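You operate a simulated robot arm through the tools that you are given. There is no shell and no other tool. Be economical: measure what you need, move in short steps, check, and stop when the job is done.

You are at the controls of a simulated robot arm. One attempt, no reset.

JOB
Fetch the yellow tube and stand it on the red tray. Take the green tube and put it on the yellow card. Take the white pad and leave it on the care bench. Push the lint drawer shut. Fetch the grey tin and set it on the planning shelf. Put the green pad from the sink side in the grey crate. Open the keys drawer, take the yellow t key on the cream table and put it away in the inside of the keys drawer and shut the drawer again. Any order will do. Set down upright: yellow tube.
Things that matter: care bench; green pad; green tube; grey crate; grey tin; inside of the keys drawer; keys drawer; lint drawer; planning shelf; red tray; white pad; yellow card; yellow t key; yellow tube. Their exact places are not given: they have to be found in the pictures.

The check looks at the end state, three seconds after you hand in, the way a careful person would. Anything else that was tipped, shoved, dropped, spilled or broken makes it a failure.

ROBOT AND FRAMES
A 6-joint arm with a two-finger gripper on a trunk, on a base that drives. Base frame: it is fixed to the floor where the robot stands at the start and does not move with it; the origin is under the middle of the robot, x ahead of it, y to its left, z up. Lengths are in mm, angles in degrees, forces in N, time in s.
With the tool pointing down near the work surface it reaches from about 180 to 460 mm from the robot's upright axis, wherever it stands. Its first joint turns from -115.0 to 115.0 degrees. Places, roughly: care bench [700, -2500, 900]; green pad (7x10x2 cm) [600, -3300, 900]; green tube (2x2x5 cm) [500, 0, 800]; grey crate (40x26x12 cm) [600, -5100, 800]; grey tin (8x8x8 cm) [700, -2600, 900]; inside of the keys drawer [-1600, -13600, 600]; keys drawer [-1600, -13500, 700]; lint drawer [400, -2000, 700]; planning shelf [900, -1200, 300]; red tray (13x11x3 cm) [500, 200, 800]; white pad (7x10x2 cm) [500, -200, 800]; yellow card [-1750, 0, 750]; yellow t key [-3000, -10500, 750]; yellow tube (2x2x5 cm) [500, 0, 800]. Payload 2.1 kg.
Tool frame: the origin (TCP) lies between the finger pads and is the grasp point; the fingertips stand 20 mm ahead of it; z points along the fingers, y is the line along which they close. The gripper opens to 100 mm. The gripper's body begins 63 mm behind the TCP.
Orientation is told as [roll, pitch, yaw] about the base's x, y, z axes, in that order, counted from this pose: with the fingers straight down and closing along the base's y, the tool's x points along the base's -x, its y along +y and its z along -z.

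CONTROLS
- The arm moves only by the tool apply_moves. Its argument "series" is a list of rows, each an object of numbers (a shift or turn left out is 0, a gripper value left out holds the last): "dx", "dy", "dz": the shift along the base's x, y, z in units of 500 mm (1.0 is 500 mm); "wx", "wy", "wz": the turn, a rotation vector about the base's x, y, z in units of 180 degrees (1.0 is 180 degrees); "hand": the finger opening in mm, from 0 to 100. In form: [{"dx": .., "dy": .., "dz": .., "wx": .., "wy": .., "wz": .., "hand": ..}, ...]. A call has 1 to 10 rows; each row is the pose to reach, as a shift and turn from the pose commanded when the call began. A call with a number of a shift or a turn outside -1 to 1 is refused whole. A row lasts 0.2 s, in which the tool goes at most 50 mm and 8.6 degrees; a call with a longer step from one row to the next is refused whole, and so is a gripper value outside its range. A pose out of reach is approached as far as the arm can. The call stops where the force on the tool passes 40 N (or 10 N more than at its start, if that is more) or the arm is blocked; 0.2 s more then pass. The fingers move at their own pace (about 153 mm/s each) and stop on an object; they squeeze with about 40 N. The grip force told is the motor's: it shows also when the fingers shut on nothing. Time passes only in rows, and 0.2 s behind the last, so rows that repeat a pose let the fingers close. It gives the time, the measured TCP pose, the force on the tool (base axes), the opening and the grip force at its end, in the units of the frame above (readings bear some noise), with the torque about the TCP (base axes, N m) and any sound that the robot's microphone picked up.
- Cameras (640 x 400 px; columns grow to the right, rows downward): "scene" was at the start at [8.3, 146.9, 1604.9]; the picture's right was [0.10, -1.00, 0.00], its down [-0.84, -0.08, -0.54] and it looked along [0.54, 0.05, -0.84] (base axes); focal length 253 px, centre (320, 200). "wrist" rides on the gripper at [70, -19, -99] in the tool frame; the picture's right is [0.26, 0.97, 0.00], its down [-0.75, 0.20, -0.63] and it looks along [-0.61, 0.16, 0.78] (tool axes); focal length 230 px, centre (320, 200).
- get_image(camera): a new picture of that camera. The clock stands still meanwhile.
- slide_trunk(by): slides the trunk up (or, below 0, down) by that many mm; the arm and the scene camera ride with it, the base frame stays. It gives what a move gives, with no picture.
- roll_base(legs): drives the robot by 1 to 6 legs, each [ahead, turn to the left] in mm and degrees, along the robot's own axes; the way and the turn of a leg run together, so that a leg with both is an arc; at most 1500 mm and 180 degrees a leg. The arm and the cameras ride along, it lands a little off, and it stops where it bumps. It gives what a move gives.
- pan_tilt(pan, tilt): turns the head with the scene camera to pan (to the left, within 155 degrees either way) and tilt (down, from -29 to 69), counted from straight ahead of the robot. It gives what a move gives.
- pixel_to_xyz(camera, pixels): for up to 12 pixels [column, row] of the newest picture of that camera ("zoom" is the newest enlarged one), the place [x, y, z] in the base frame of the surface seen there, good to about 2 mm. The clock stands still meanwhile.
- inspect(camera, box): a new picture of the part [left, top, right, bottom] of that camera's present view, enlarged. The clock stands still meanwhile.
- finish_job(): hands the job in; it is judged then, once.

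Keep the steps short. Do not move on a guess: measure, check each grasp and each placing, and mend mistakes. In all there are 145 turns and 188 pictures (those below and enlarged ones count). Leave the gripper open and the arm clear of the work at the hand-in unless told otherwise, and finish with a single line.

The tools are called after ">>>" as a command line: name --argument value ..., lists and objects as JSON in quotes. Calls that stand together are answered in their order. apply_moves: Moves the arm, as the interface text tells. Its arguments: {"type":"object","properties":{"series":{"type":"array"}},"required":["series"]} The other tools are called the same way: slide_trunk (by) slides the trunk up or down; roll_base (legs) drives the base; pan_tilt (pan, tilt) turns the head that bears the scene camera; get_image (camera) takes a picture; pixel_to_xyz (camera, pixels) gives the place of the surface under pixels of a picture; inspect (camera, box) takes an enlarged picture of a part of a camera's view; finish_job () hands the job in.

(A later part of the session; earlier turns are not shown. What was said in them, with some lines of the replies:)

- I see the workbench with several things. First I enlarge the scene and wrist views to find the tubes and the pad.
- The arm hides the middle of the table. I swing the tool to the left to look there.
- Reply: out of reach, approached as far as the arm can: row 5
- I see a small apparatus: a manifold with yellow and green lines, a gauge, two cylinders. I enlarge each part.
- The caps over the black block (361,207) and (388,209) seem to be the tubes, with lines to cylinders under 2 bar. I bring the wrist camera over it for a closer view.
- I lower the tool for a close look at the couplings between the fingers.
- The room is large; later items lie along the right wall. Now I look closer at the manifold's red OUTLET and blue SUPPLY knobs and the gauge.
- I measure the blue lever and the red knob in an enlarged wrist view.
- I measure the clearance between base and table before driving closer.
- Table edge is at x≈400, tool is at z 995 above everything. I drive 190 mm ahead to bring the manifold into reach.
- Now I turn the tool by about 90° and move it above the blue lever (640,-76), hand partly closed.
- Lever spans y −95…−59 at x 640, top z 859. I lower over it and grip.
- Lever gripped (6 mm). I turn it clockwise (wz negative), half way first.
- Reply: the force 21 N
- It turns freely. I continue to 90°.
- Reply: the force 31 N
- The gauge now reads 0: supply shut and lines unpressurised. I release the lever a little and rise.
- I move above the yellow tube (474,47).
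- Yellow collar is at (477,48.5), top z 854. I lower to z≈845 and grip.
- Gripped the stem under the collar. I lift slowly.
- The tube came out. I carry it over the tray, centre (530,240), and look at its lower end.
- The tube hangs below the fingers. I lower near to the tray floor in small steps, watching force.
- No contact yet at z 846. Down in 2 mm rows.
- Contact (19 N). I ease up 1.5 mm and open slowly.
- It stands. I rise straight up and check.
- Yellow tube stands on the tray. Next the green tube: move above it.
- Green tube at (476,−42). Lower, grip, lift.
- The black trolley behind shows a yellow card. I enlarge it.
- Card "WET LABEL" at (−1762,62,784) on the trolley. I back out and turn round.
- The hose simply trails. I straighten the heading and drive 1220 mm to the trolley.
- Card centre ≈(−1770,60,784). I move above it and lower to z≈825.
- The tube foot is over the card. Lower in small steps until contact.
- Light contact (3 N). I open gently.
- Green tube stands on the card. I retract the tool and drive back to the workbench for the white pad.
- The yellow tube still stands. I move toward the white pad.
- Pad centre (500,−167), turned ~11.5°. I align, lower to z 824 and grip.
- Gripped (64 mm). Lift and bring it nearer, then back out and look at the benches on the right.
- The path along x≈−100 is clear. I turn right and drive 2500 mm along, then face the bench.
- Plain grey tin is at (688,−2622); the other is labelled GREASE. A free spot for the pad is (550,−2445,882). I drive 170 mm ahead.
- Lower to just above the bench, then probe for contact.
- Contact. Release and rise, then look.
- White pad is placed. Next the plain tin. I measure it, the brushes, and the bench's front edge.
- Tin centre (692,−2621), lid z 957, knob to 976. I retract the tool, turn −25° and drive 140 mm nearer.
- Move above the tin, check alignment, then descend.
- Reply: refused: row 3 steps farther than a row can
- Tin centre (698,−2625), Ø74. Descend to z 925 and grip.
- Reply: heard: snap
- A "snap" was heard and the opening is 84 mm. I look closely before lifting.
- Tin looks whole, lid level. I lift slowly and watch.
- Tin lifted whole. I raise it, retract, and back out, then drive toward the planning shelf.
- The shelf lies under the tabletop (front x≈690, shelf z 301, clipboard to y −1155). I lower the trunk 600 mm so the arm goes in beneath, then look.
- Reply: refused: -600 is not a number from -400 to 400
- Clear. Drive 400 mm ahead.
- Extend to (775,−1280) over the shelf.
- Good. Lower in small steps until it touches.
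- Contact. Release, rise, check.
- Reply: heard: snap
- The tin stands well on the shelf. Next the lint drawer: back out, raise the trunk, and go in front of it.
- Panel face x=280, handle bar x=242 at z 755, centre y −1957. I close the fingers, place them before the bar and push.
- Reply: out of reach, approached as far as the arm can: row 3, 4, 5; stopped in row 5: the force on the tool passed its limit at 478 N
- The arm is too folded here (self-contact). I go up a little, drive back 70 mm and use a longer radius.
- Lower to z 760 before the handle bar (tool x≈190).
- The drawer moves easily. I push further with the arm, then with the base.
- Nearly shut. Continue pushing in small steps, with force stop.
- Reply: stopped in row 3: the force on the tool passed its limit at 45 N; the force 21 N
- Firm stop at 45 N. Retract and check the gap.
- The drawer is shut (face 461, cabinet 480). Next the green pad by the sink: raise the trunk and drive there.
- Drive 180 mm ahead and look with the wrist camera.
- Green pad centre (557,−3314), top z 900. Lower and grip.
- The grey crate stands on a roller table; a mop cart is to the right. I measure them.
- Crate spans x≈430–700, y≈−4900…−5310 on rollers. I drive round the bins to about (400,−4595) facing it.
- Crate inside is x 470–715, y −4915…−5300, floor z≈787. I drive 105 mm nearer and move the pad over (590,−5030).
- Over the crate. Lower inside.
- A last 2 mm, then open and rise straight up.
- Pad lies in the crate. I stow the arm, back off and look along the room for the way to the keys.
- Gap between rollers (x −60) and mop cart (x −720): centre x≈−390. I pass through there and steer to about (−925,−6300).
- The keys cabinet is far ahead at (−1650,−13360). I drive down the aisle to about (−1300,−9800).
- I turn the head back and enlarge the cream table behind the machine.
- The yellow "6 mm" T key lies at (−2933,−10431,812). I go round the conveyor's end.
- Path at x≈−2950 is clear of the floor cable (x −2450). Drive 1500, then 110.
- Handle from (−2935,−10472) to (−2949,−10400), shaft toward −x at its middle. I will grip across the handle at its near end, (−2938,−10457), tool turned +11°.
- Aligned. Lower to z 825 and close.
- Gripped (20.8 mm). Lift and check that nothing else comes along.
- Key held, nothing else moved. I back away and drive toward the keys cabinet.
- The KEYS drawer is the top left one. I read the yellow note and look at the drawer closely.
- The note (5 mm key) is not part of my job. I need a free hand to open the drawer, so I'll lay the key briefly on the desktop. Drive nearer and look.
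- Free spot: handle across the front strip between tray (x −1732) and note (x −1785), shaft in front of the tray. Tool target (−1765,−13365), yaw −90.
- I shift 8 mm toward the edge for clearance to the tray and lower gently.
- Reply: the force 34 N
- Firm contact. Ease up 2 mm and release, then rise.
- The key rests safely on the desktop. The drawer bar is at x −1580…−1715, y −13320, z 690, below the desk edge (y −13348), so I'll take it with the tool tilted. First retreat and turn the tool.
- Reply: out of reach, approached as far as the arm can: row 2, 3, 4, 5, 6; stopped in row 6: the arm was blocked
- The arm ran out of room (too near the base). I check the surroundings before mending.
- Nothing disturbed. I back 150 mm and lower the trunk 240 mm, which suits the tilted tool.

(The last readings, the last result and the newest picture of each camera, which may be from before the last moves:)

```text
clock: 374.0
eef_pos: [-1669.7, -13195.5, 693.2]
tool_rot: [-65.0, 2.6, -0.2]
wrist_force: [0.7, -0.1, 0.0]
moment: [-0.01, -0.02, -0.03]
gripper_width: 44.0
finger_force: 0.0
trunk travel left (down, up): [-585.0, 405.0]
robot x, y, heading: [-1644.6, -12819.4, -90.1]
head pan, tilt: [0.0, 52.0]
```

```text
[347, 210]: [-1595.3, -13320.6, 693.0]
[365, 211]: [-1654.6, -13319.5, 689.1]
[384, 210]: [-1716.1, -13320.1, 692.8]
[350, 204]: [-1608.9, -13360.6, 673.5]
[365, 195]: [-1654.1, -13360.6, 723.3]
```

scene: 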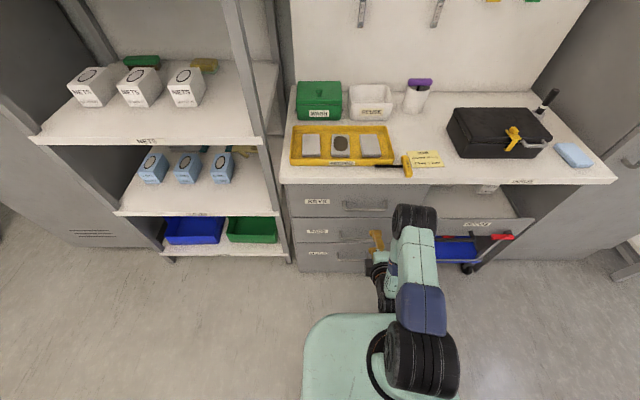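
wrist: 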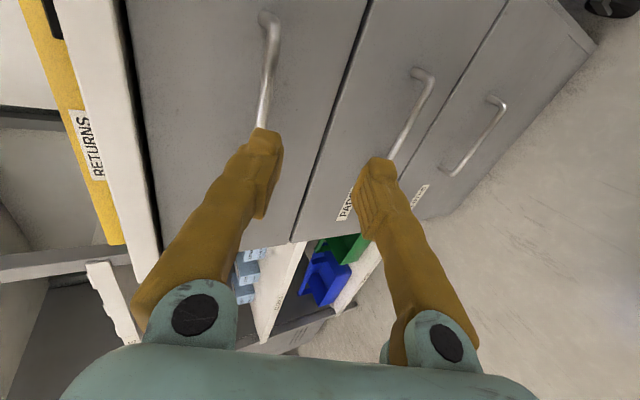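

Bar centre (−1654,−13324,690). Advance onto it slowly.

>>> apply_moves --series '[{"dx": 0.015, "dy": -0.06, "hand": 40}, {"dx": 0.03, "dy": -0.12, "dz": -0.003}, {"dx": 0.03, "dy": -0.17, "dz": -0.006}, {"dx": 0.03, "dy": -0.2, "dz": -0.006}]'

>>> get_image --camera "wrist"

```text
clock: 375.0
eef_pos: [-1653.5, -13295.9, 690.5]
tool_rot: [-64.8, 2.5, -0.2]
wrist_force: [-0.1, -1.0, 0.2]
moment: [0.01, 0.04, -0.02]
gripper_width: 40.1
finger_force: 0.1
trunk travel left (down, up): [-585.0, 405.0]
robot x, y, heading: [-1648.4, -12819.6, -89.9]
head pan, tilt: [0.0, 52.0]
```

```text
49 pictures are left
```

wrist: 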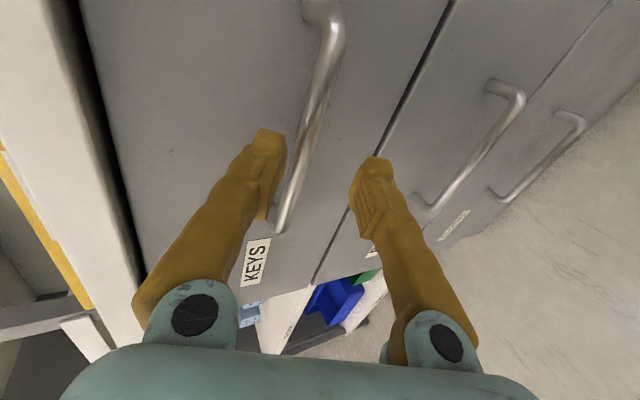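

Bar lies between the fingers. Advance 23 mm and close.

>>> apply_moves --series '[{"dy": -0.02, "dz": 0.004}, {"dy": -0.046, "dz": 0.003}, {"dy": -0.046, "dz": 0.003, "hand": 0}, {"dy": -0.046, "dz": 0.003, "hand": 0}, {"dy": -0.046, "dz": 0.003, "hand": 0}]'

>>> get_image --camera "wrist"

```text
clock: 376.2
eef_pos: [-1653.9, -13316.7, 692.8]
tool_rot: [-65.0, 2.6, -0.2]
wrist_force: [1.1, -1.0, 7.7]
moment: [-0.07, -0.62, -0.28]
gripper_width: 11.0
finger_force: 38.2
trunk travel left (down, up): [-585.0, 405.0]
robot x, y, heading: [-1644.7, -12818.9, -89.8]
head pan, tilt: [0.0, 52.0]
```

```text
48 pictures are left
```

wrist: 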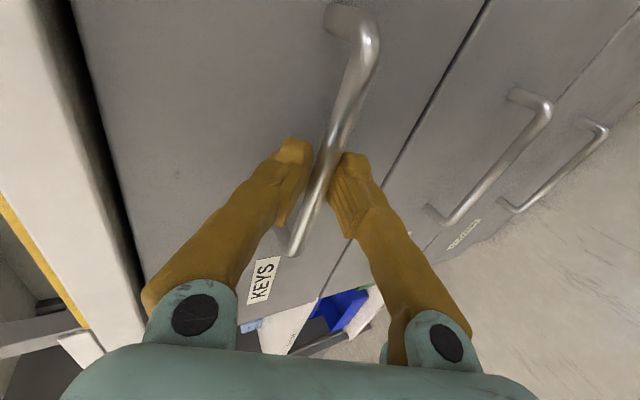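

Bar gripped. Pull 50 mm with the arm first.

>>> apply_moves --series '[{"dy": 0.03}, {"dy": 0.06}, {"dy": 0.1}]'

>>> roll_base --legs '[[-125, 0]]'

>>> get_image --camera "scene"

```text
clock: 377.0
eef_pos: [-1653.5, -13265.1, 692.8]
tool_rot: [-65.0, 2.6, -0.2]
wrist_force: [0.7, 2.6, 8.0]
moment: [-0.06, -0.73, -0.04]
gripper_width: 11.0
finger_force: 38.1
trunk travel left (down, up): [-585.0, 405.0]
robot x, y, heading: [-1642.5, -12823.7, -89.4]
head pan, tilt: [0.0, 52.0]
```

```text
clock: 378.2
eef_pos: [-1652.9, -13145.7, 691.9]
tool_rot: [-64.9, 2.8, -0.3]
wrist_force: [1.5, -1.9, 3.9]
moment: [-0.04, -0.48, -0.47]
gripper_width: 11.2
finger_force: 38.0
trunk travel left (down, up): [-585.0, 405.0]
robot x, y, heading: [-1643.9, -12697.4, -89.9]
head pan, tilt: [0.0, 52.0]
```

```text
47 pictures are left
```

scene: 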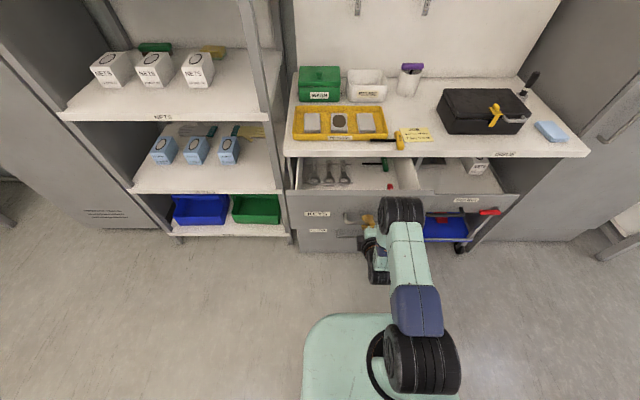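

The drawer is open ~170 mm. I look inside.

>>> inspect --camera "scene" --box '[280, 120, 430, 240]'

>>> pixel_to_xyz --camera "zoom" --pixels '[[110, 250], [250, 240], [300, 250], [400, 300], [370, 210], [60, 240], [100, 295], [450, 260], [420, 180], [350, 280]]'

```text
3.33 times, centred on (355, 180) of scene
```

zoom: 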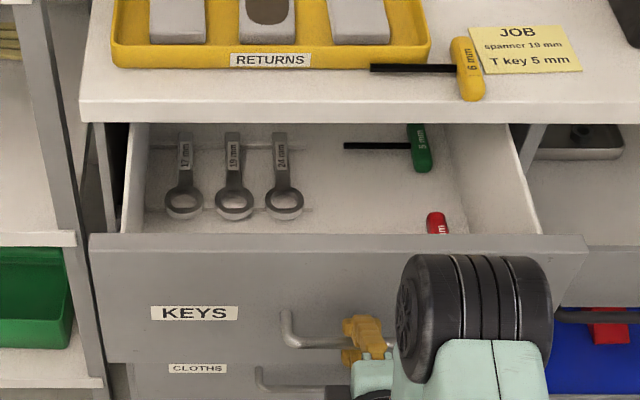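

```text
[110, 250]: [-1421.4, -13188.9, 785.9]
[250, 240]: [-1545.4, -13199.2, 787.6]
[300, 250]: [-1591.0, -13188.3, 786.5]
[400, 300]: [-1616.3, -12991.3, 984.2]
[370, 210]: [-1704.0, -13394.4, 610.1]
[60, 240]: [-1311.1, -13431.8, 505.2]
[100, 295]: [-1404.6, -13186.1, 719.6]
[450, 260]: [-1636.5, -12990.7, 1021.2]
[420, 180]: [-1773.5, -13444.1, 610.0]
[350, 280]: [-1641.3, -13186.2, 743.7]
```

Spanners lie left, a green and a red T key right; the middle is free. I pull a bit more, force-limited.

>>> apply_moves --series '[{"dy": 0.02}, {"dy": 0.04}, {"dy": 0.06}, {"dy": 0.08}, {"dy": 0.1}]'

>>> inspect --camera "scene" --box '[280, 120, 430, 240]'

```text
clock: 379.4
eef_pos: [-1653.6, -13094.4, 692.6]
tool_rot: [-65.0, 2.6, -0.2]
wrist_force: [1.7, -0.3, 7.8]
moment: [-0.07, -0.65, -0.17]
gripper_width: 10.9
finger_force: 38.2
trunk travel left (down, up): [-585.0, 405.0]
robot x, y, heading: [-1647.3, -12699.1, -90.0]
head pan, tilt: [0.0, 52.0]
```

```text
3.33 times, centred on (355, 180) of scene
```

zoom: 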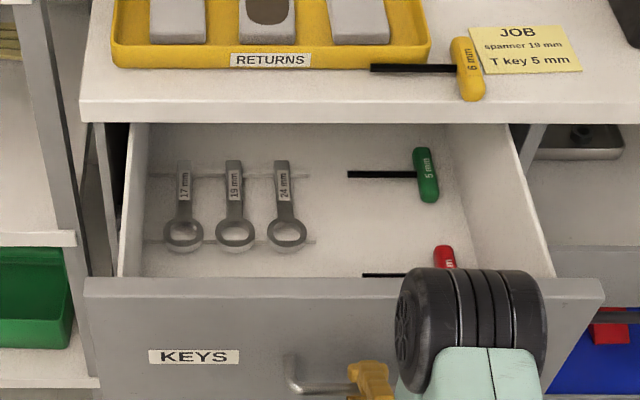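

>>> pixel_to_xyz --camera "zoom" --pixels '[[425, 150], [430, 200], [350, 174], [365, 275], [442, 248], [305, 235], [287, 165], [330, 220], [400, 230], [470, 180], [145, 250], [480, 250]]'

```text
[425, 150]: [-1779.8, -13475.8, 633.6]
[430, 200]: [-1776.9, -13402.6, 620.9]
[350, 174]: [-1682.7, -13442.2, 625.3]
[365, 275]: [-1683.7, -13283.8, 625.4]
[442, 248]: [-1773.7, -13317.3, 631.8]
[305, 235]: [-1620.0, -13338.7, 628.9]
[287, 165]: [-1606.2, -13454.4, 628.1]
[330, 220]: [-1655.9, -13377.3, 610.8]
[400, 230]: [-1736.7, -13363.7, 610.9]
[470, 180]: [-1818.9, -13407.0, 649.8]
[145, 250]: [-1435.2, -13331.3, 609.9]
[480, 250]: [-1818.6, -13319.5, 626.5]
```

The front part of the drawer, x −1440…−1670, y −13160…−13320, is free. I release the bar, back off, raise the trunk and straighten the tool.

>>> apply_moves --series '[{"hand": 40}, {"hand": 40}]'

>>> roll_base --legs '[[-100, 0]]'

>>> slide_trunk --by 240

>>> apply_moves --series '[{"wx": 0.045}, {"wx": 0.09}, {"wx": 0.135}, {"wx": 0.18}, {"wx": 0.225}, {"wx": 0.27}, {"wx": 0.315}, {"wx": 0.361}]'

>>> get_image --camera "scene"

```text
clock: 380.0
eef_pos: [-1653.3, -13095.4, 692.8]
tool_rot: [-64.8, 2.7, -0.3]
wrist_force: [-0.4, 0.7, 0.5]
moment: [-0.03, 0.02, -0.01]
gripper_width: 39.8
finger_force: 0.1
trunk travel left (down, up): [-585.0, 405.0]
robot x, y, heading: [-1642.9, -12695.0, -89.7]
head pan, tilt: [0.0, 52.0]
```

```text
clock: 381.2
eef_pos: [-1654.3, -12997.9, 691.7]
tool_rot: [-64.9, 2.8, -0.2]
wrist_force: [0.2, 0.7, -0.9]
moment: [0.02, 0.0, -0.03]
gripper_width: 39.9
finger_force: 0.0
trunk travel left (down, up): [-585.0, 405.0]
robot x, y, heading: [-1644.9, -12598.8, -89.8]
head pan, tilt: [0.0, 52.0]
```

```text
clock: 383.7
eef_pos: [-1654.4, -12998.5, 932.5]
tool_rot: [-65.0, 2.7, -0.1]
wrist_force: [0.9, 1.6, 0.5]
moment: [-0.02, -0.02, -0.03]
gripper_width: 40.1
finger_force: 0.0
trunk travel left (down, up): [-825.0, 165.0]
robot x, y, heading: [-1643.7, -12600.3, -89.9]
head pan, tilt: [0.0, 52.0]
```

```text
clock: 385.5
eef_pos: [-1654.4, -12999.6, 932.4]
tool_rot: [0.2, 1.4, 2.2]
wrist_force: [-0.3, -0.3, 0.2]
moment: [-0.02, -0.04, 0.0]
gripper_width: 40.1
finger_force: 0.0
out of reach, approached as far as the arm can: row 6
trunk travel left (down, up): [-825.0, 165.0]
robot x, y, heading: [-1649.4, -12597.2, -89.8]
head pan, tilt: [0.0, 52.0]
```

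```text
44 pictures are left
```

scene: 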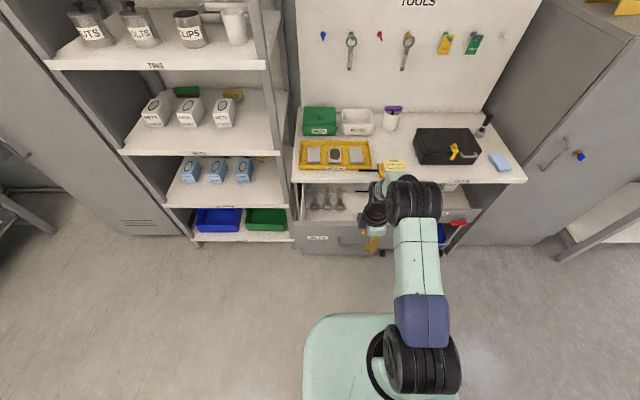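

Fix the small misalignment, raise the tool, then drive diagonally to about (−1740,−12930).

>>> apply_moves --series '[{"dz": 0.06, "wz": -0.012, "wy": -0.008, "hand": 60}, {"dz": 0.12, "wz": -0.012, "wy": -0.008, "hand": 100}]'

>>> roll_base --legs '[[0, -15.8], [345, 0]]'

>>> apply_moves --series '[{"wz": 0.044}, {"wz": 0.088}]'

>>> get_image --camera "wrist"

>>> get_image --camera "scene"

```text
clock: 386.1
eef_pos: [-1655.7, -12998.2, 993.9]
tool_rot: [0.1, -0.1, 0.1]
wrist_force: [1.1, 0.5, -0.2]
moment: [-0.01, -0.02, -0.02]
gripper_width: 100.1
finger_force: 0.0
trunk travel left (down, up): [-825.0, 165.0]
robot x, y, heading: [-1640.5, -12597.0, -90.1]
head pan, tilt: [0.0, 52.0]
```

```text
clock: 389.2
eef_pos: [-1854.7, -13307.7, 994.2]
tool_rot: [0.0, -0.2, -15.6]
wrist_force: [0.7, 0.2, -0.6]
moment: [0.03, -0.05, -0.03]
gripper_width: 100.1
finger_force: 0.1
trunk travel left (down, up): [-825.0, 165.0]
robot x, y, heading: [-1736.6, -12927.0, -105.4]
head pan, tilt: [0.0, 52.0]
```

```text
clock: 389.8
eef_pos: [-1855.8, -13308.4, 993.4]
tool_rot: [0.1, -0.1, 0.3]
wrist_force: [-0.1, -0.8, 0.2]
moment: [-0.02, 0.0, -0.01]
gripper_width: 99.9
finger_force: 0.0
trunk travel left (down, up): [-825.0, 165.0]
robot x, y, heading: [-1735.8, -12931.7, -105.4]
head pan, tilt: [0.0, 52.0]
```

```text
43 pictures are left
```

wrist: 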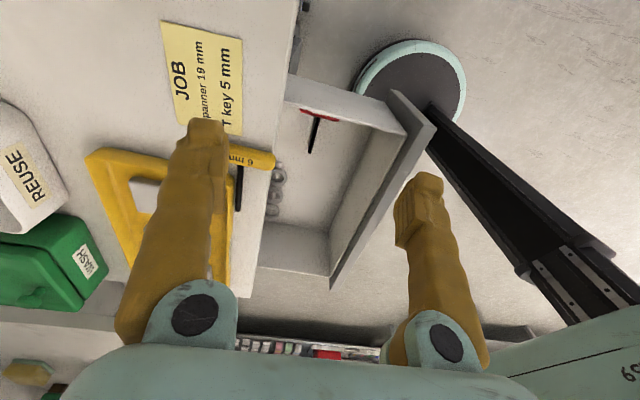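

```text
42 pictures are left
```

scene: 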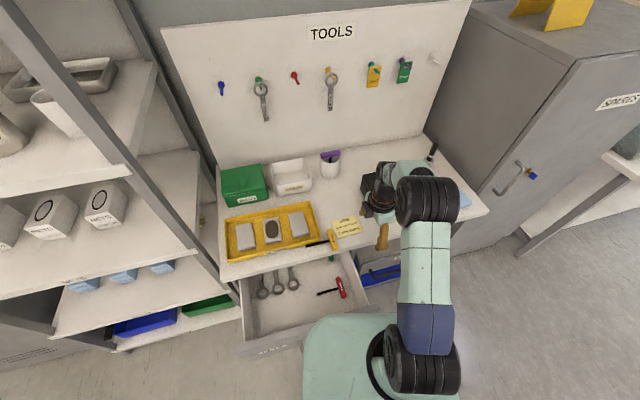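

Move above the key handle, then measure again.

>>> apply_moves --series '[{"dx": 0.09, "dy": -0.02}, {"dx": 0.15, "dy": -0.08}, {"dx": 0.182, "dy": -0.143}]'

>>> get_image --camera "wrist"

```text
clock: 390.6
eef_pos: [-1763.6, -13381.0, 993.1]
tool_rot: [0.3, -0.1, 0.1]
wrist_force: [0.4, 0.1, -0.5]
moment: [0.02, 0.01, -0.01]
gripper_width: 100.1
finger_force: 0.0
trunk travel left (down, up): [-825.0, 165.0]
robot x, y, heading: [-1736.4, -12926.8, -105.4]
head pan, tilt: [0.0, 52.0]
```

```text
41 pictures are left
```

wrist: 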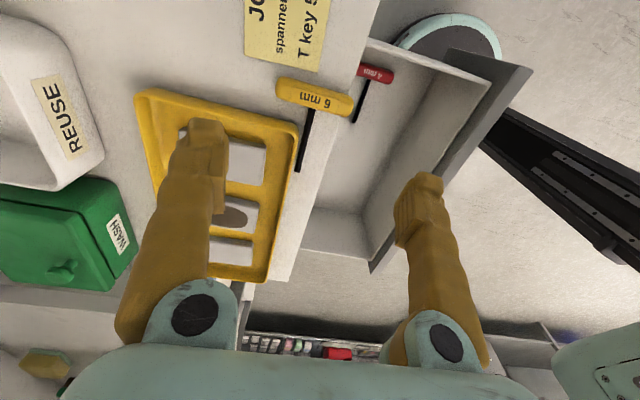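

>>> pixel_to_xyz --camera "wrist" --pixels '[[279, 87], [351, 106], [315, 98], [314, 92], [315, 104], [310, 125], [299, 168], [297, 130], [277, 75], [350, 150], [360, 230], [420, 150]]'

```text
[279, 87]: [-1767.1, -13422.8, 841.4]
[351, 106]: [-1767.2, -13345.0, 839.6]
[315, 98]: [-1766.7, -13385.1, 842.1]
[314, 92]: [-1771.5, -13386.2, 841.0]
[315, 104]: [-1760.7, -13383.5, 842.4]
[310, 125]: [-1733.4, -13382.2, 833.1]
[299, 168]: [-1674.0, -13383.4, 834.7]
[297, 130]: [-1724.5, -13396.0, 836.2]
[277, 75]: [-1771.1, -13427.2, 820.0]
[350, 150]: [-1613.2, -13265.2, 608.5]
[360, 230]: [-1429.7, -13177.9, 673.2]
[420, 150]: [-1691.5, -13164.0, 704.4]
```

Handle spans y −13345…−13424 at x −1766. I take it by its two ends: descend to z 844 and close.

>>> apply_moves --series '[{"dx": -0.004, "dy": -0.006, "dz": -0.09}, {"dx": -0.004, "dy": -0.006, "dz": -0.18}, {"dx": -0.004, "dy": -0.006, "dz": -0.25}, {"dx": -0.004, "dy": -0.006, "dz": -0.285}, {"dx": -0.004, "dy": -0.006, "dz": -0.298}]'

>>> get_image --camera "wrist"

```text
clock: 391.8
eef_pos: [-1765.4, -13382.9, 844.0]
tool_rot: [0.1, 0.0, 0.2]
wrist_force: [0.0, -0.2, 0.0]
moment: [-0.01, 0.01, -0.01]
gripper_width: 99.9
finger_force: 0.0
trunk travel left (down, up): [-825.0, 165.0]
robot x, y, heading: [-1735.4, -12931.8, -105.8]
head pan, tilt: [0.0, 52.0]
```

```text
40 pictures are left
```

wrist: 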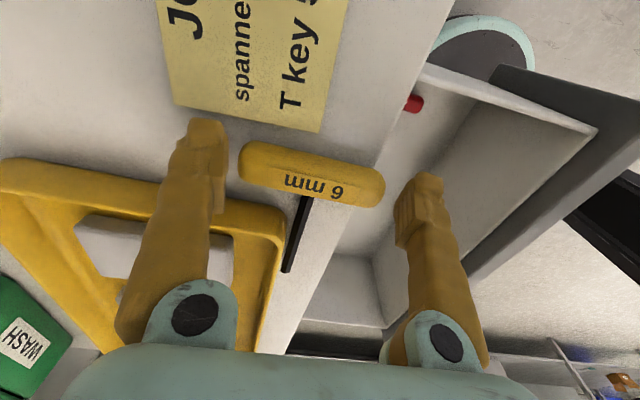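

>>> apply_moves --series '[{"hand": 85}, {"hand": 70}, {"hand": 50}, {"hand": 50}, {"hand": 50}]'

>>> apply_moves --series '[{"dz": 0.01}, {"dz": 0.04}, {"dz": 0.1}, {"dz": 0.18}, {"dz": 0.26}]'

>>> get_image --camera "wrist"

```text
clock: 393.0
eef_pos: [-1765.2, -13381.5, 843.2]
tool_rot: [0.1, -0.1, 0.1]
wrist_force: [-1.0, 0.1, -0.5]
moment: [-0.04, 0.0, 0.03]
gripper_width: 84.5
finger_force: 40.3
trunk travel left (down, up): [-825.0, 165.0]
robot x, y, heading: [-1736.5, -12928.1, -105.7]
head pan, tilt: [0.0, 52.0]
```

```text
clock: 394.2
eef_pos: [-1765.8, -13381.7, 976.4]
tool_rot: [0.1, -0.2, 0.2]
wrist_force: [0.0, 0.3, -1.9]
moment: [-0.02, 0.0, 0.01]
gripper_width: 83.8
finger_force: 40.4
trunk travel left (down, up): [-825.0, 165.0]
robot x, y, heading: [-1735.5, -12929.1, -105.7]
head pan, tilt: [0.0, 52.0]
```

```text
39 pictures are left
```

wrist: 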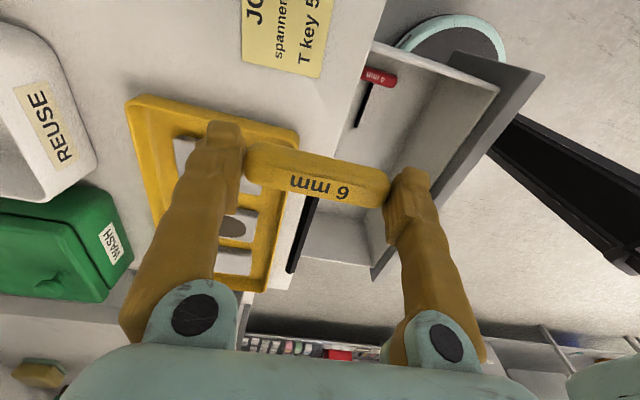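

Held. Carry it above the drawer's free front area (−1600,−13254).

>>> apply_moves --series '[{"dx": 0.06, "dy": 0.06}, {"dx": 0.12, "dy": 0.12}, {"dx": 0.18, "dy": 0.18}, {"dx": 0.25, "dy": 0.22}, {"dx": 0.32, "dy": 0.25}, {"dx": 0.331, "dy": 0.255}]'

>>> get_image --camera "wrist"

>>> get_image --camera "scene"

```text
clock: 395.6
eef_pos: [-1598.0, -13255.1, 974.3]
tool_rot: [0.1, -0.2, 0.1]
wrist_force: [0.0, 0.7, 0.0]
moment: [0.0, 0.0, -0.02]
gripper_width: 84.5
finger_force: 39.5
trunk travel left (down, up): [-825.0, 165.0]
robot x, y, heading: [-1738.0, -12928.8, -105.5]
head pan, tilt: [0.0, 52.0]
```

```text
38 pictures are left
```

wrist: 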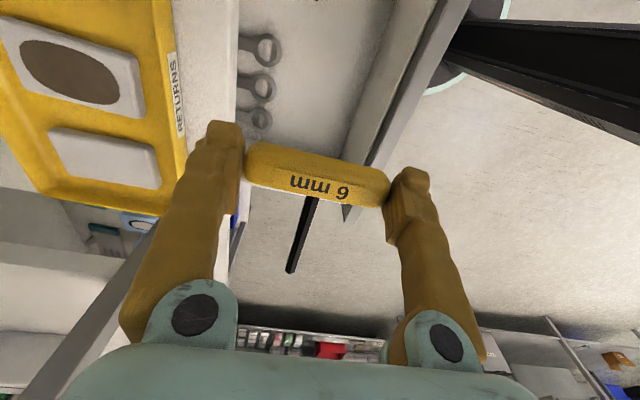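

```text
37 pictures are left
```

scene: 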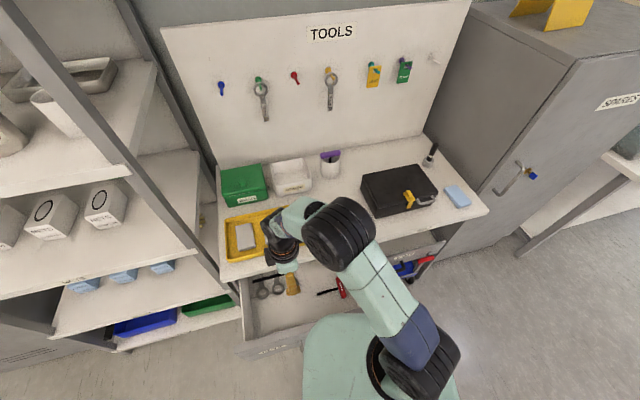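

>>> pixel_to_xyz --camera "wrist" --pixels '[[400, 100], [375, 95], [350, 90], [238, 90], [265, 50], [258, 120], [330, 60], [420, 60], [232, 60]]'

>>> pixel_to_xyz --camera "scene" --pixels '[[265, 345], [275, 345], [250, 290], [330, 325], [290, 322], [262, 296]]'

```text
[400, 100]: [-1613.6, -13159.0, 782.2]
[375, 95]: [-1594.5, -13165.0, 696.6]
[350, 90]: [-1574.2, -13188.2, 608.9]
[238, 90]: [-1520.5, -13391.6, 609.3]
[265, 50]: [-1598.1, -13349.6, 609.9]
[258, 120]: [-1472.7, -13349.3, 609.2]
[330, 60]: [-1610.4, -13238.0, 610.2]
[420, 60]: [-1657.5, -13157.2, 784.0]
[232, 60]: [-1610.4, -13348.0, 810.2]
```

```text
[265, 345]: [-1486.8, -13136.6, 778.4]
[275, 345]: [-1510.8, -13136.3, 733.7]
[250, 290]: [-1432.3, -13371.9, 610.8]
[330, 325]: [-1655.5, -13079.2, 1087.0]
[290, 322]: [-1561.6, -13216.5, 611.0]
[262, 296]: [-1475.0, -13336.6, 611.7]
```

Interior: front wall y −13160, desk edge −13348, floor 610. The key fits. Lower the trunk 200 mm, then the arm.

>>> slide_trunk --by -200

>>> apply_moves --series '[{"dz": -0.06}, {"dz": -0.12}, {"dz": -0.18}, {"dz": -0.23}, {"dz": -0.255}]'

>>> get_image --camera "wrist"

```text
clock: 397.8
eef_pos: [-1599.0, -13256.4, 774.5]
tool_rot: [0.1, 0.0, 0.1]
wrist_force: [-0.2, 0.3, -1.4]
moment: [-0.03, 0.02, 0.01]
gripper_width: 84.5
finger_force: 40.2
trunk travel left (down, up): [-625.0, 365.0]
robot x, y, heading: [-1739.3, -12930.0, -105.5]
head pan, tilt: [0.0, 52.0]
```

```text
clock: 399.0
eef_pos: [-1601.1, -13255.0, 646.4]
tool_rot: [0.2, 0.0, 0.0]
wrist_force: [0.0, 0.6, -1.2]
moment: [0.01, -0.01, 0.02]
gripper_width: 84.4
finger_force: 39.7
trunk travel left (down, up): [-625.0, 365.0]
robot x, y, heading: [-1735.8, -12929.1, -105.7]
head pan, tilt: [0.0, 52.0]
```

```text
36 pictures are left
```

wrist: 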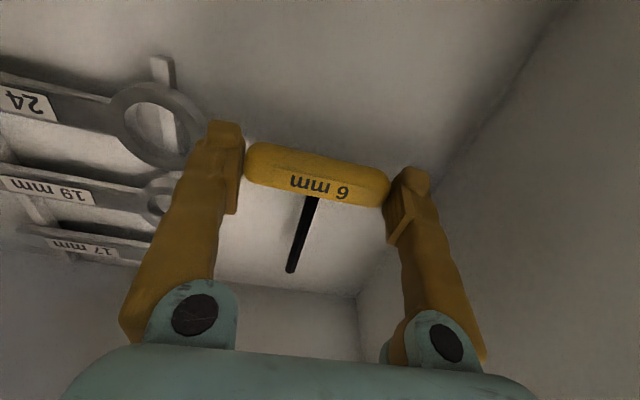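

Clear. I shift 10 mm away from the spanner ring and lower to contact.

>>> apply_moves --series '[{"dy": 0.02}, {"dy": 0.02, "dz": -0.01}, {"dy": 0.02, "dz": -0.018}, {"dy": 0.02, "dz": -0.022}]'

>>> apply_moves --series '[{"dz": -0.003}, {"dz": -0.006}, {"dz": -0.006}]'

```text
clock: 400.0
eef_pos: [-1599.2, -13245.8, 636.7]
tool_rot: [0.1, -0.1, 0.1]
wrist_force: [-0.8, 0.2, -0.8]
moment: [0.01, 0.04, -0.03]
gripper_width: 84.0
finger_force: 40.3
trunk travel left (down, up): [-625.0, 365.0]
robot x, y, heading: [-1736.4, -12930.9, -105.4]
head pan, tilt: [0.0, 52.0]
```

```text
clock: 400.8
eef_pos: [-1599.5, -13246.1, 634.8]
tool_rot: [0.0, -0.2, 0.0]
wrist_force: [0.5, -0.3, 9.8]
moment: [-0.08, -0.03, -0.04]
gripper_width: 84.4
finger_force: 39.3
trunk travel left (down, up): [-625.0, 365.0]
robot x, y, heading: [-1736.3, -12929.4, -105.6]
head pan, tilt: [0.0, 52.0]
```

Contact. Release and rise out.

>>> apply_moves --series '[{"hand": 92}, {"hand": 98}, {"hand": 98}, {"dz": 0.06}, {"dz": 0.14}, {"dz": 0.22}, {"dz": 0.3}, {"dz": 0.38}]'

>>> slide_trunk --by 200

>>> get_image --camera "wrist"

```text
clock: 402.6
eef_pos: [-1601.0, -13245.4, 822.2]
tool_rot: [0.2, -0.1, 0.2]
wrist_force: [0.1, 0.9, 0.4]
moment: [-0.01, 0.04, 0.04]
gripper_width: 98.1
finger_force: 0.2
trunk travel left (down, up): [-625.0, 365.0]
robot x, y, heading: [-1736.8, -12927.1, -105.9]
head pan, tilt: [0.0, 52.0]
```

```text
clock: 404.8
eef_pos: [-1600.1, -13246.8, 1021.2]
tool_rot: [0.1, -0.1, 0.2]
wrist_force: [0.2, 0.2, 0.5]
moment: [0.04, 0.03, 0.06]
gripper_width: 98.2
finger_force: 0.1
trunk travel left (down, up): [-825.0, 165.0]
robot x, y, heading: [-1736.2, -12930.4, -105.8]
head pan, tilt: [0.0, 52.0]
```

```text
35 pictures are left
```

wrist: 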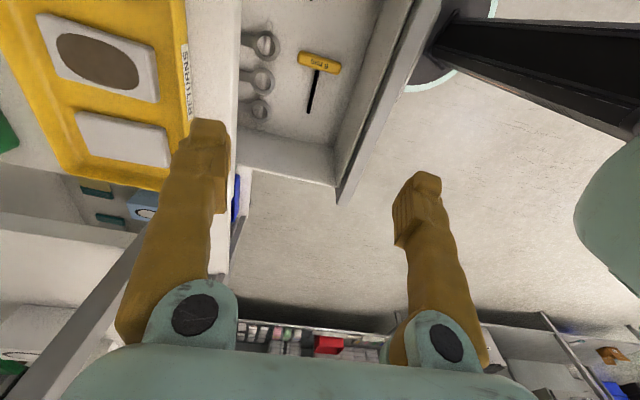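

The key lies in the drawer. Now back off, turn square to the drawer and set the tool across.

>>> roll_base --legs '[[-260, 0], [0, 15.6]]'

>>> apply_moves --series '[{"dx": -0.08, "wz": -0.046, "hand": 40}, {"dx": -0.16, "wz": -0.092, "hand": 0}, {"dx": -0.24, "wz": -0.138}, {"dx": -0.32, "wz": -0.184}, {"dx": -0.4, "wz": -0.23, "dy": -0.02}, {"dx": -0.4, "wz": -0.276, "dy": -0.02}, {"dx": -0.4, "wz": -0.322, "dy": -0.02}, {"dx": -0.4, "wz": -0.368, "dy": -0.02}, {"dx": -0.4, "wz": -0.414, "dy": -0.02}, {"dx": -0.4, "wz": -0.46, "dy": -0.02}]'

>>> apply_moves --series '[{"wz": -0.046}, {"wz": -0.092}, {"wz": -0.127}]'

>>> slide_trunk --by -200

>>> get_image --camera "wrist"

>>> get_image --camera "scene"

```text
clock: 407.5
eef_pos: [-1450.5, -12949.1, 1022.3]
tool_rot: [0.1, -0.1, 15.5]
wrist_force: [0.4, -0.1, -0.6]
moment: [-0.02, -0.03, 0.02]
gripper_width: 97.8
finger_force: 0.1
trunk travel left (down, up): [-825.0, 165.0]
robot x, y, heading: [-1665.7, -12681.4, -90.2]
head pan, tilt: [0.0, 52.0]
```

```text
clock: 409.7
eef_pos: [-1650.2, -12959.4, 1022.5]
tool_rot: [0.1, -0.1, -67.4]
wrist_force: [-0.8, -0.1, 0.3]
moment: [-0.02, 0.02, 0.0]
gripper_width: 0.2
finger_force: 29.8
trunk travel left (down, up): [-825.0, 165.0]
robot x, y, heading: [-1666.1, -12676.7, -90.1]
head pan, tilt: [0.0, 52.0]
```

```text
clock: 410.5
eef_pos: [-1649.3, -12959.3, 1022.1]
tool_rot: [0.2, -0.1, -90.3]
wrist_force: [-0.1, 0.3, -0.8]
moment: [0.01, -0.03, 0.03]
gripper_width: 0.0
finger_force: 29.5
trunk travel left (down, up): [-825.0, 165.0]
robot x, y, heading: [-1667.1, -12680.4, -90.2]
head pan, tilt: [0.0, 52.0]
```

```text
clock: 412.7
eef_pos: [-1650.2, -12959.8, 821.9]
tool_rot: [0.2, -0.1, -90.0]
wrist_force: [-0.1, -0.6, 0.4]
moment: [-0.01, -0.01, 0.0]
gripper_width: 0.0
finger_force: 29.8
trunk travel left (down, up): [-625.0, 365.0]
robot x, y, heading: [-1662.3, -12681.7, -90.6]
head pan, tilt: [0.0, 52.0]
```

```text
34 pictures are left
```

wrist: 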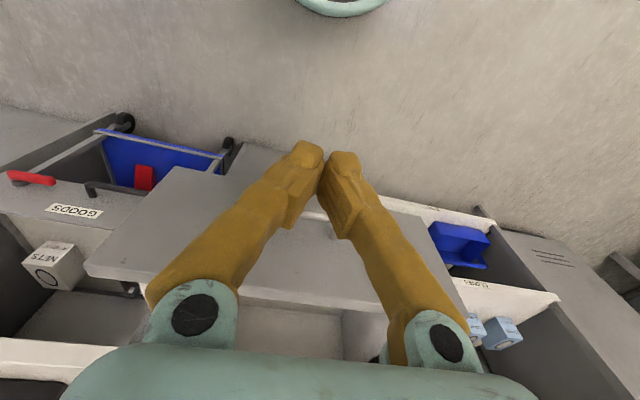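

```text
33 pictures are left
```

scene: 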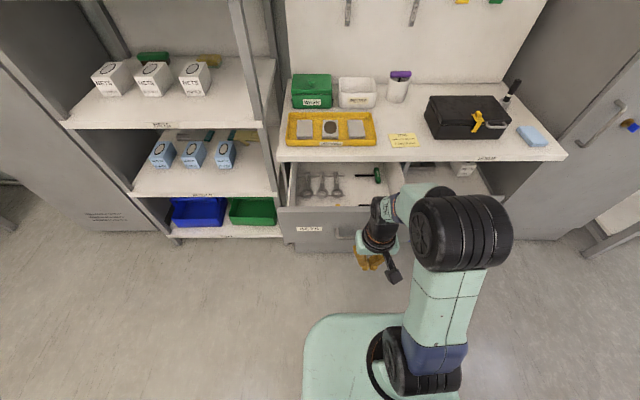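

Lower to z 695 in front of the bar, drive 100 mm nearer, then push with the arm.

>>> apply_moves --series '[{"dz": -0.09}, {"dz": -0.18}, {"dz": -0.25}]'

>>> roll_base --legs '[[100, 0]]'

>>> apply_moves --series '[{"dy": -0.05}, {"dy": -0.1}, {"dy": -0.15}, {"dy": -0.2}, {"dy": -0.25}, {"dy": -0.3}]'

>>> get_image --camera "scene"

```text
clock: 413.5
eef_pos: [-1652.7, -12958.5, 695.9]
tool_rot: [0.0, -0.1, -90.0]
wrist_force: [0.0, 0.3, -0.2]
moment: [0.03, 0.0, -0.01]
gripper_width: 0.0
finger_force: 29.0
trunk travel left (down, up): [-625.0, 365.0]
robot x, y, heading: [-1667.2, -12679.6, -90.4]
head pan, tilt: [0.0, 52.0]
```

```text
clock: 414.6
eef_pos: [-1651.4, -13059.4, 693.8]
tool_rot: [0.0, -0.1, -90.2]
wrist_force: [0.4, -0.4, -0.1]
moment: [0.01, 0.0, 0.03]
gripper_width: 0.0
finger_force: 29.5
trunk travel left (down, up): [-625.0, 365.0]
robot x, y, heading: [-1668.8, -12779.7, -90.0]
head pan, tilt: [0.0, 52.0]
```

```text
clock: 416.0
eef_pos: [-1653.9, -13210.1, 694.9]
tool_rot: [0.1, -0.2, -90.1]
wrist_force: [0.2, 0.1, 0.7]
moment: [0.04, 0.03, 0.01]
gripper_width: 0.0
finger_force: 29.8
trunk travel left (down, up): [-625.0, 365.0]
robot x, y, heading: [-1667.2, -12779.5, -89.9]
head pan, tilt: [0.0, 52.0]
```

```text
32 pictures are left
```

scene: 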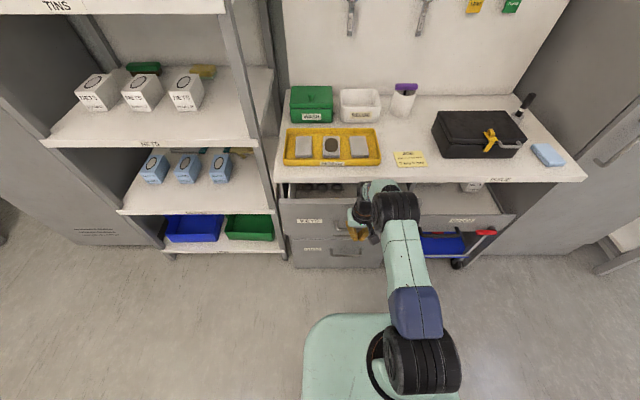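

Good. For the last part I tilt the tool 20° so the wrist stays clear of the desk edge, then push on.

>>> apply_moves --series '[{"dy": 0.02}, {"dy": 0.03, "wx": -0.04}, {"dy": 0.03, "wx": -0.08}, {"dy": 0.03, "wx": -0.12}]'

>>> roll_base --legs '[[75, 0]]'

>>> apply_moves --series '[{"dy": -0.02}, {"dy": -0.03}, {"dy": -0.04}]'

>>> get_image --camera "wrist"

```text
clock: 417.0
eef_pos: [-1651.6, -13191.7, 696.5]
tool_rot: [0.1, -21.7, -90.0]
wrist_force: [0.5, -0.1, 0.4]
moment: [-0.01, 0.03, 0.02]
gripper_width: 0.0
finger_force: 29.3
trunk travel left (down, up): [-625.0, 365.0]
robot x, y, heading: [-1667.3, -12783.2, -90.0]
head pan, tilt: [0.0, 52.0]
```

```text
clock: 418.1
eef_pos: [-1652.5, -13269.0, 696.3]
tool_rot: [0.1, -21.7, -90.1]
wrist_force: [-0.2, -0.5, 0.2]
moment: [-0.01, 0.02, 0.01]
gripper_width: 0.1
finger_force: 29.9
trunk travel left (down, up): [-625.0, 365.0]
robot x, y, heading: [-1664.8, -12855.0, -90.2]
head pan, tilt: [0.0, 52.0]
```

```text
clock: 418.9
eef_pos: [-1652.6, -13289.4, 696.4]
tool_rot: [0.2, -21.8, -90.1]
wrist_force: [-0.8, 1.6, -0.2]
moment: [0.01, 0.0, 0.04]
gripper_width: 0.1
finger_force: 29.5
trunk travel left (down, up): [-625.0, 365.0]
robot x, y, heading: [-1669.1, -12854.1, -90.3]
head pan, tilt: [0.0, 52.0]
```

```text
31 pictures are left
```

wrist: 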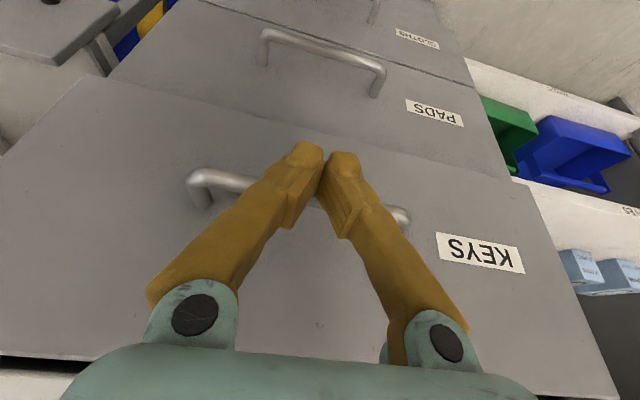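

Almost shut. Continue in small steps until it stops.

>>> apply_moves --series '[{"dy": -0.01}, {"dy": -0.02}, {"dy": -0.03}, {"dy": -0.04}, {"dy": -0.05}, {"dy": -0.06}]'

>>> pixel_to_xyz --camera "wrist" --pixels '[[100, 250], [130, 180], [300, 100]]'

```text
clock: 420.3
eef_pos: [-1647.6, -13302.4, 697.7]
tool_rot: [1.9, -22.2, -90.2]
wrist_force: [-11.3, 32.4, -1.0]
moment: [0.19, 0.05, -0.21]
gripper_width: 6.1
finger_force: 30.0
out of reach, approached as far as the arm can: row 3, 4, 5, 6
trunk travel left (down, up): [-625.0, 365.0]
robot x, y, heading: [-1663.9, -12851.1, -90.3]
head pan, tilt: [0.0, 52.0]
```

```text
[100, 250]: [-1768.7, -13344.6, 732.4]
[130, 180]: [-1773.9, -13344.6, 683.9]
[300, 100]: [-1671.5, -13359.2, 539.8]
```

32 N against the stop. Retreat and measure the face.

>>> apply_moves --series '[{"dy": 0.06}, {"dy": 0.14}, {"dy": 0.2}]'

>>> get_image --camera "wrist"

>>> pixel_to_xyz --camera "wrist" --pixels '[[100, 250], [150, 200], [450, 250], [300, 60], [400, 110]]'

```text
clock: 421.1
eef_pos: [-1651.0, -13218.5, 695.0]
tool_rot: [0.2, -21.7, -89.9]
wrist_force: [-1.0, 0.0, -0.5]
moment: [0.02, -0.03, 0.01]
gripper_width: 0.0
finger_force: 30.3
trunk travel left (down, up): [-625.0, 365.0]
robot x, y, heading: [-1668.3, -12854.2, -90.3]
head pan, tilt: [0.0, 52.0]
```

```text
30 pictures are left
```

wrist: 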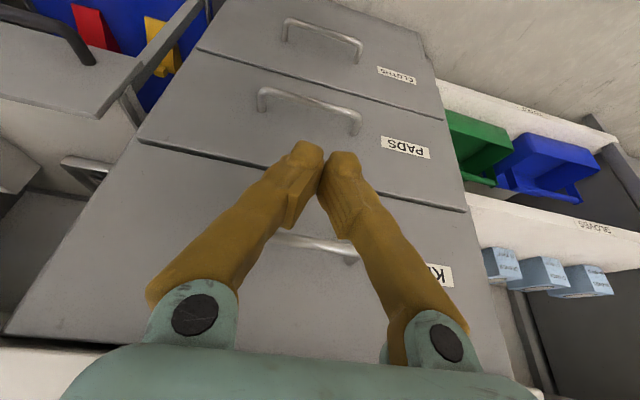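

```text
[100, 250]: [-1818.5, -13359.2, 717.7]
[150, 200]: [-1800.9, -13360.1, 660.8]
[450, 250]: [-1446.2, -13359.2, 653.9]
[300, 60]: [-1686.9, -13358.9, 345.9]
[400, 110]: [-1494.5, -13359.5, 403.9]
```

The drawer is fully shut (face −13359.5 as at first). I back off, open the hand and take a last look.

>>> roll_base --legs '[[-300, 0]]'

>>> apply_moves --series '[{"wx": 0.04, "hand": 80}, {"wx": 0.08, "hand": 100}, {"wx": 0.12, "hand": 100}]'

>>> get_image --camera "scene"

```text
clock: 423.1
eef_pos: [-1650.5, -12916.1, 695.1]
tool_rot: [0.1, -21.8, -90.0]
wrist_force: [0.0, -0.2, 0.7]
moment: [-0.02, -0.02, 0.05]
gripper_width: 0.0
finger_force: 29.7
trunk travel left (down, up): [-625.0, 365.0]
robot x, y, heading: [-1662.3, -12550.1, -90.2]
head pan, tilt: [0.0, 52.0]
```

```text
clock: 423.9
eef_pos: [-1651.5, -12917.0, 695.6]
tool_rot: [0.1, -0.1, -90.0]
wrist_force: [0.7, 0.5, -0.1]
moment: [0.0, 0.0, 0.0]
gripper_width: 99.9
finger_force: 0.0
trunk travel left (down, up): [-625.0, 365.0]
robot x, y, heading: [-1663.2, -12551.2, -90.1]
head pan, tilt: [0.0, 52.0]
```

```text
29 pictures are left
```

scene: 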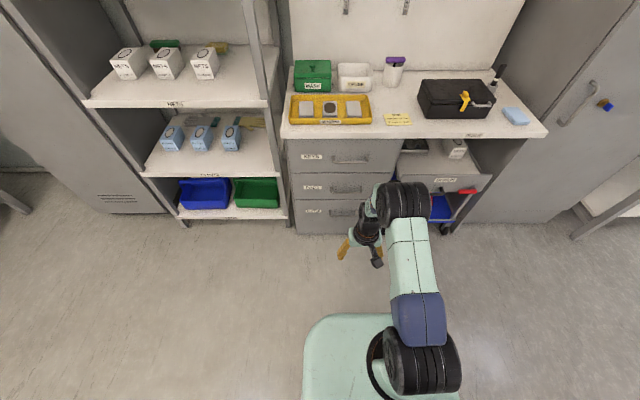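

Everything is placed, both drawers are shut, and the arm is clear with the gripper open. I hand in.

>>> finish_job

```text
The job is handed in.
```

All seven tasks are done and handed in: each item was seen in place when I set it down, and both drawers measured shut; I turned the air supply valve off (gauge at 0) before pulling the tubes and left it off, and their air hoses are still attached, with the green one trailing across the floor to the trolley.
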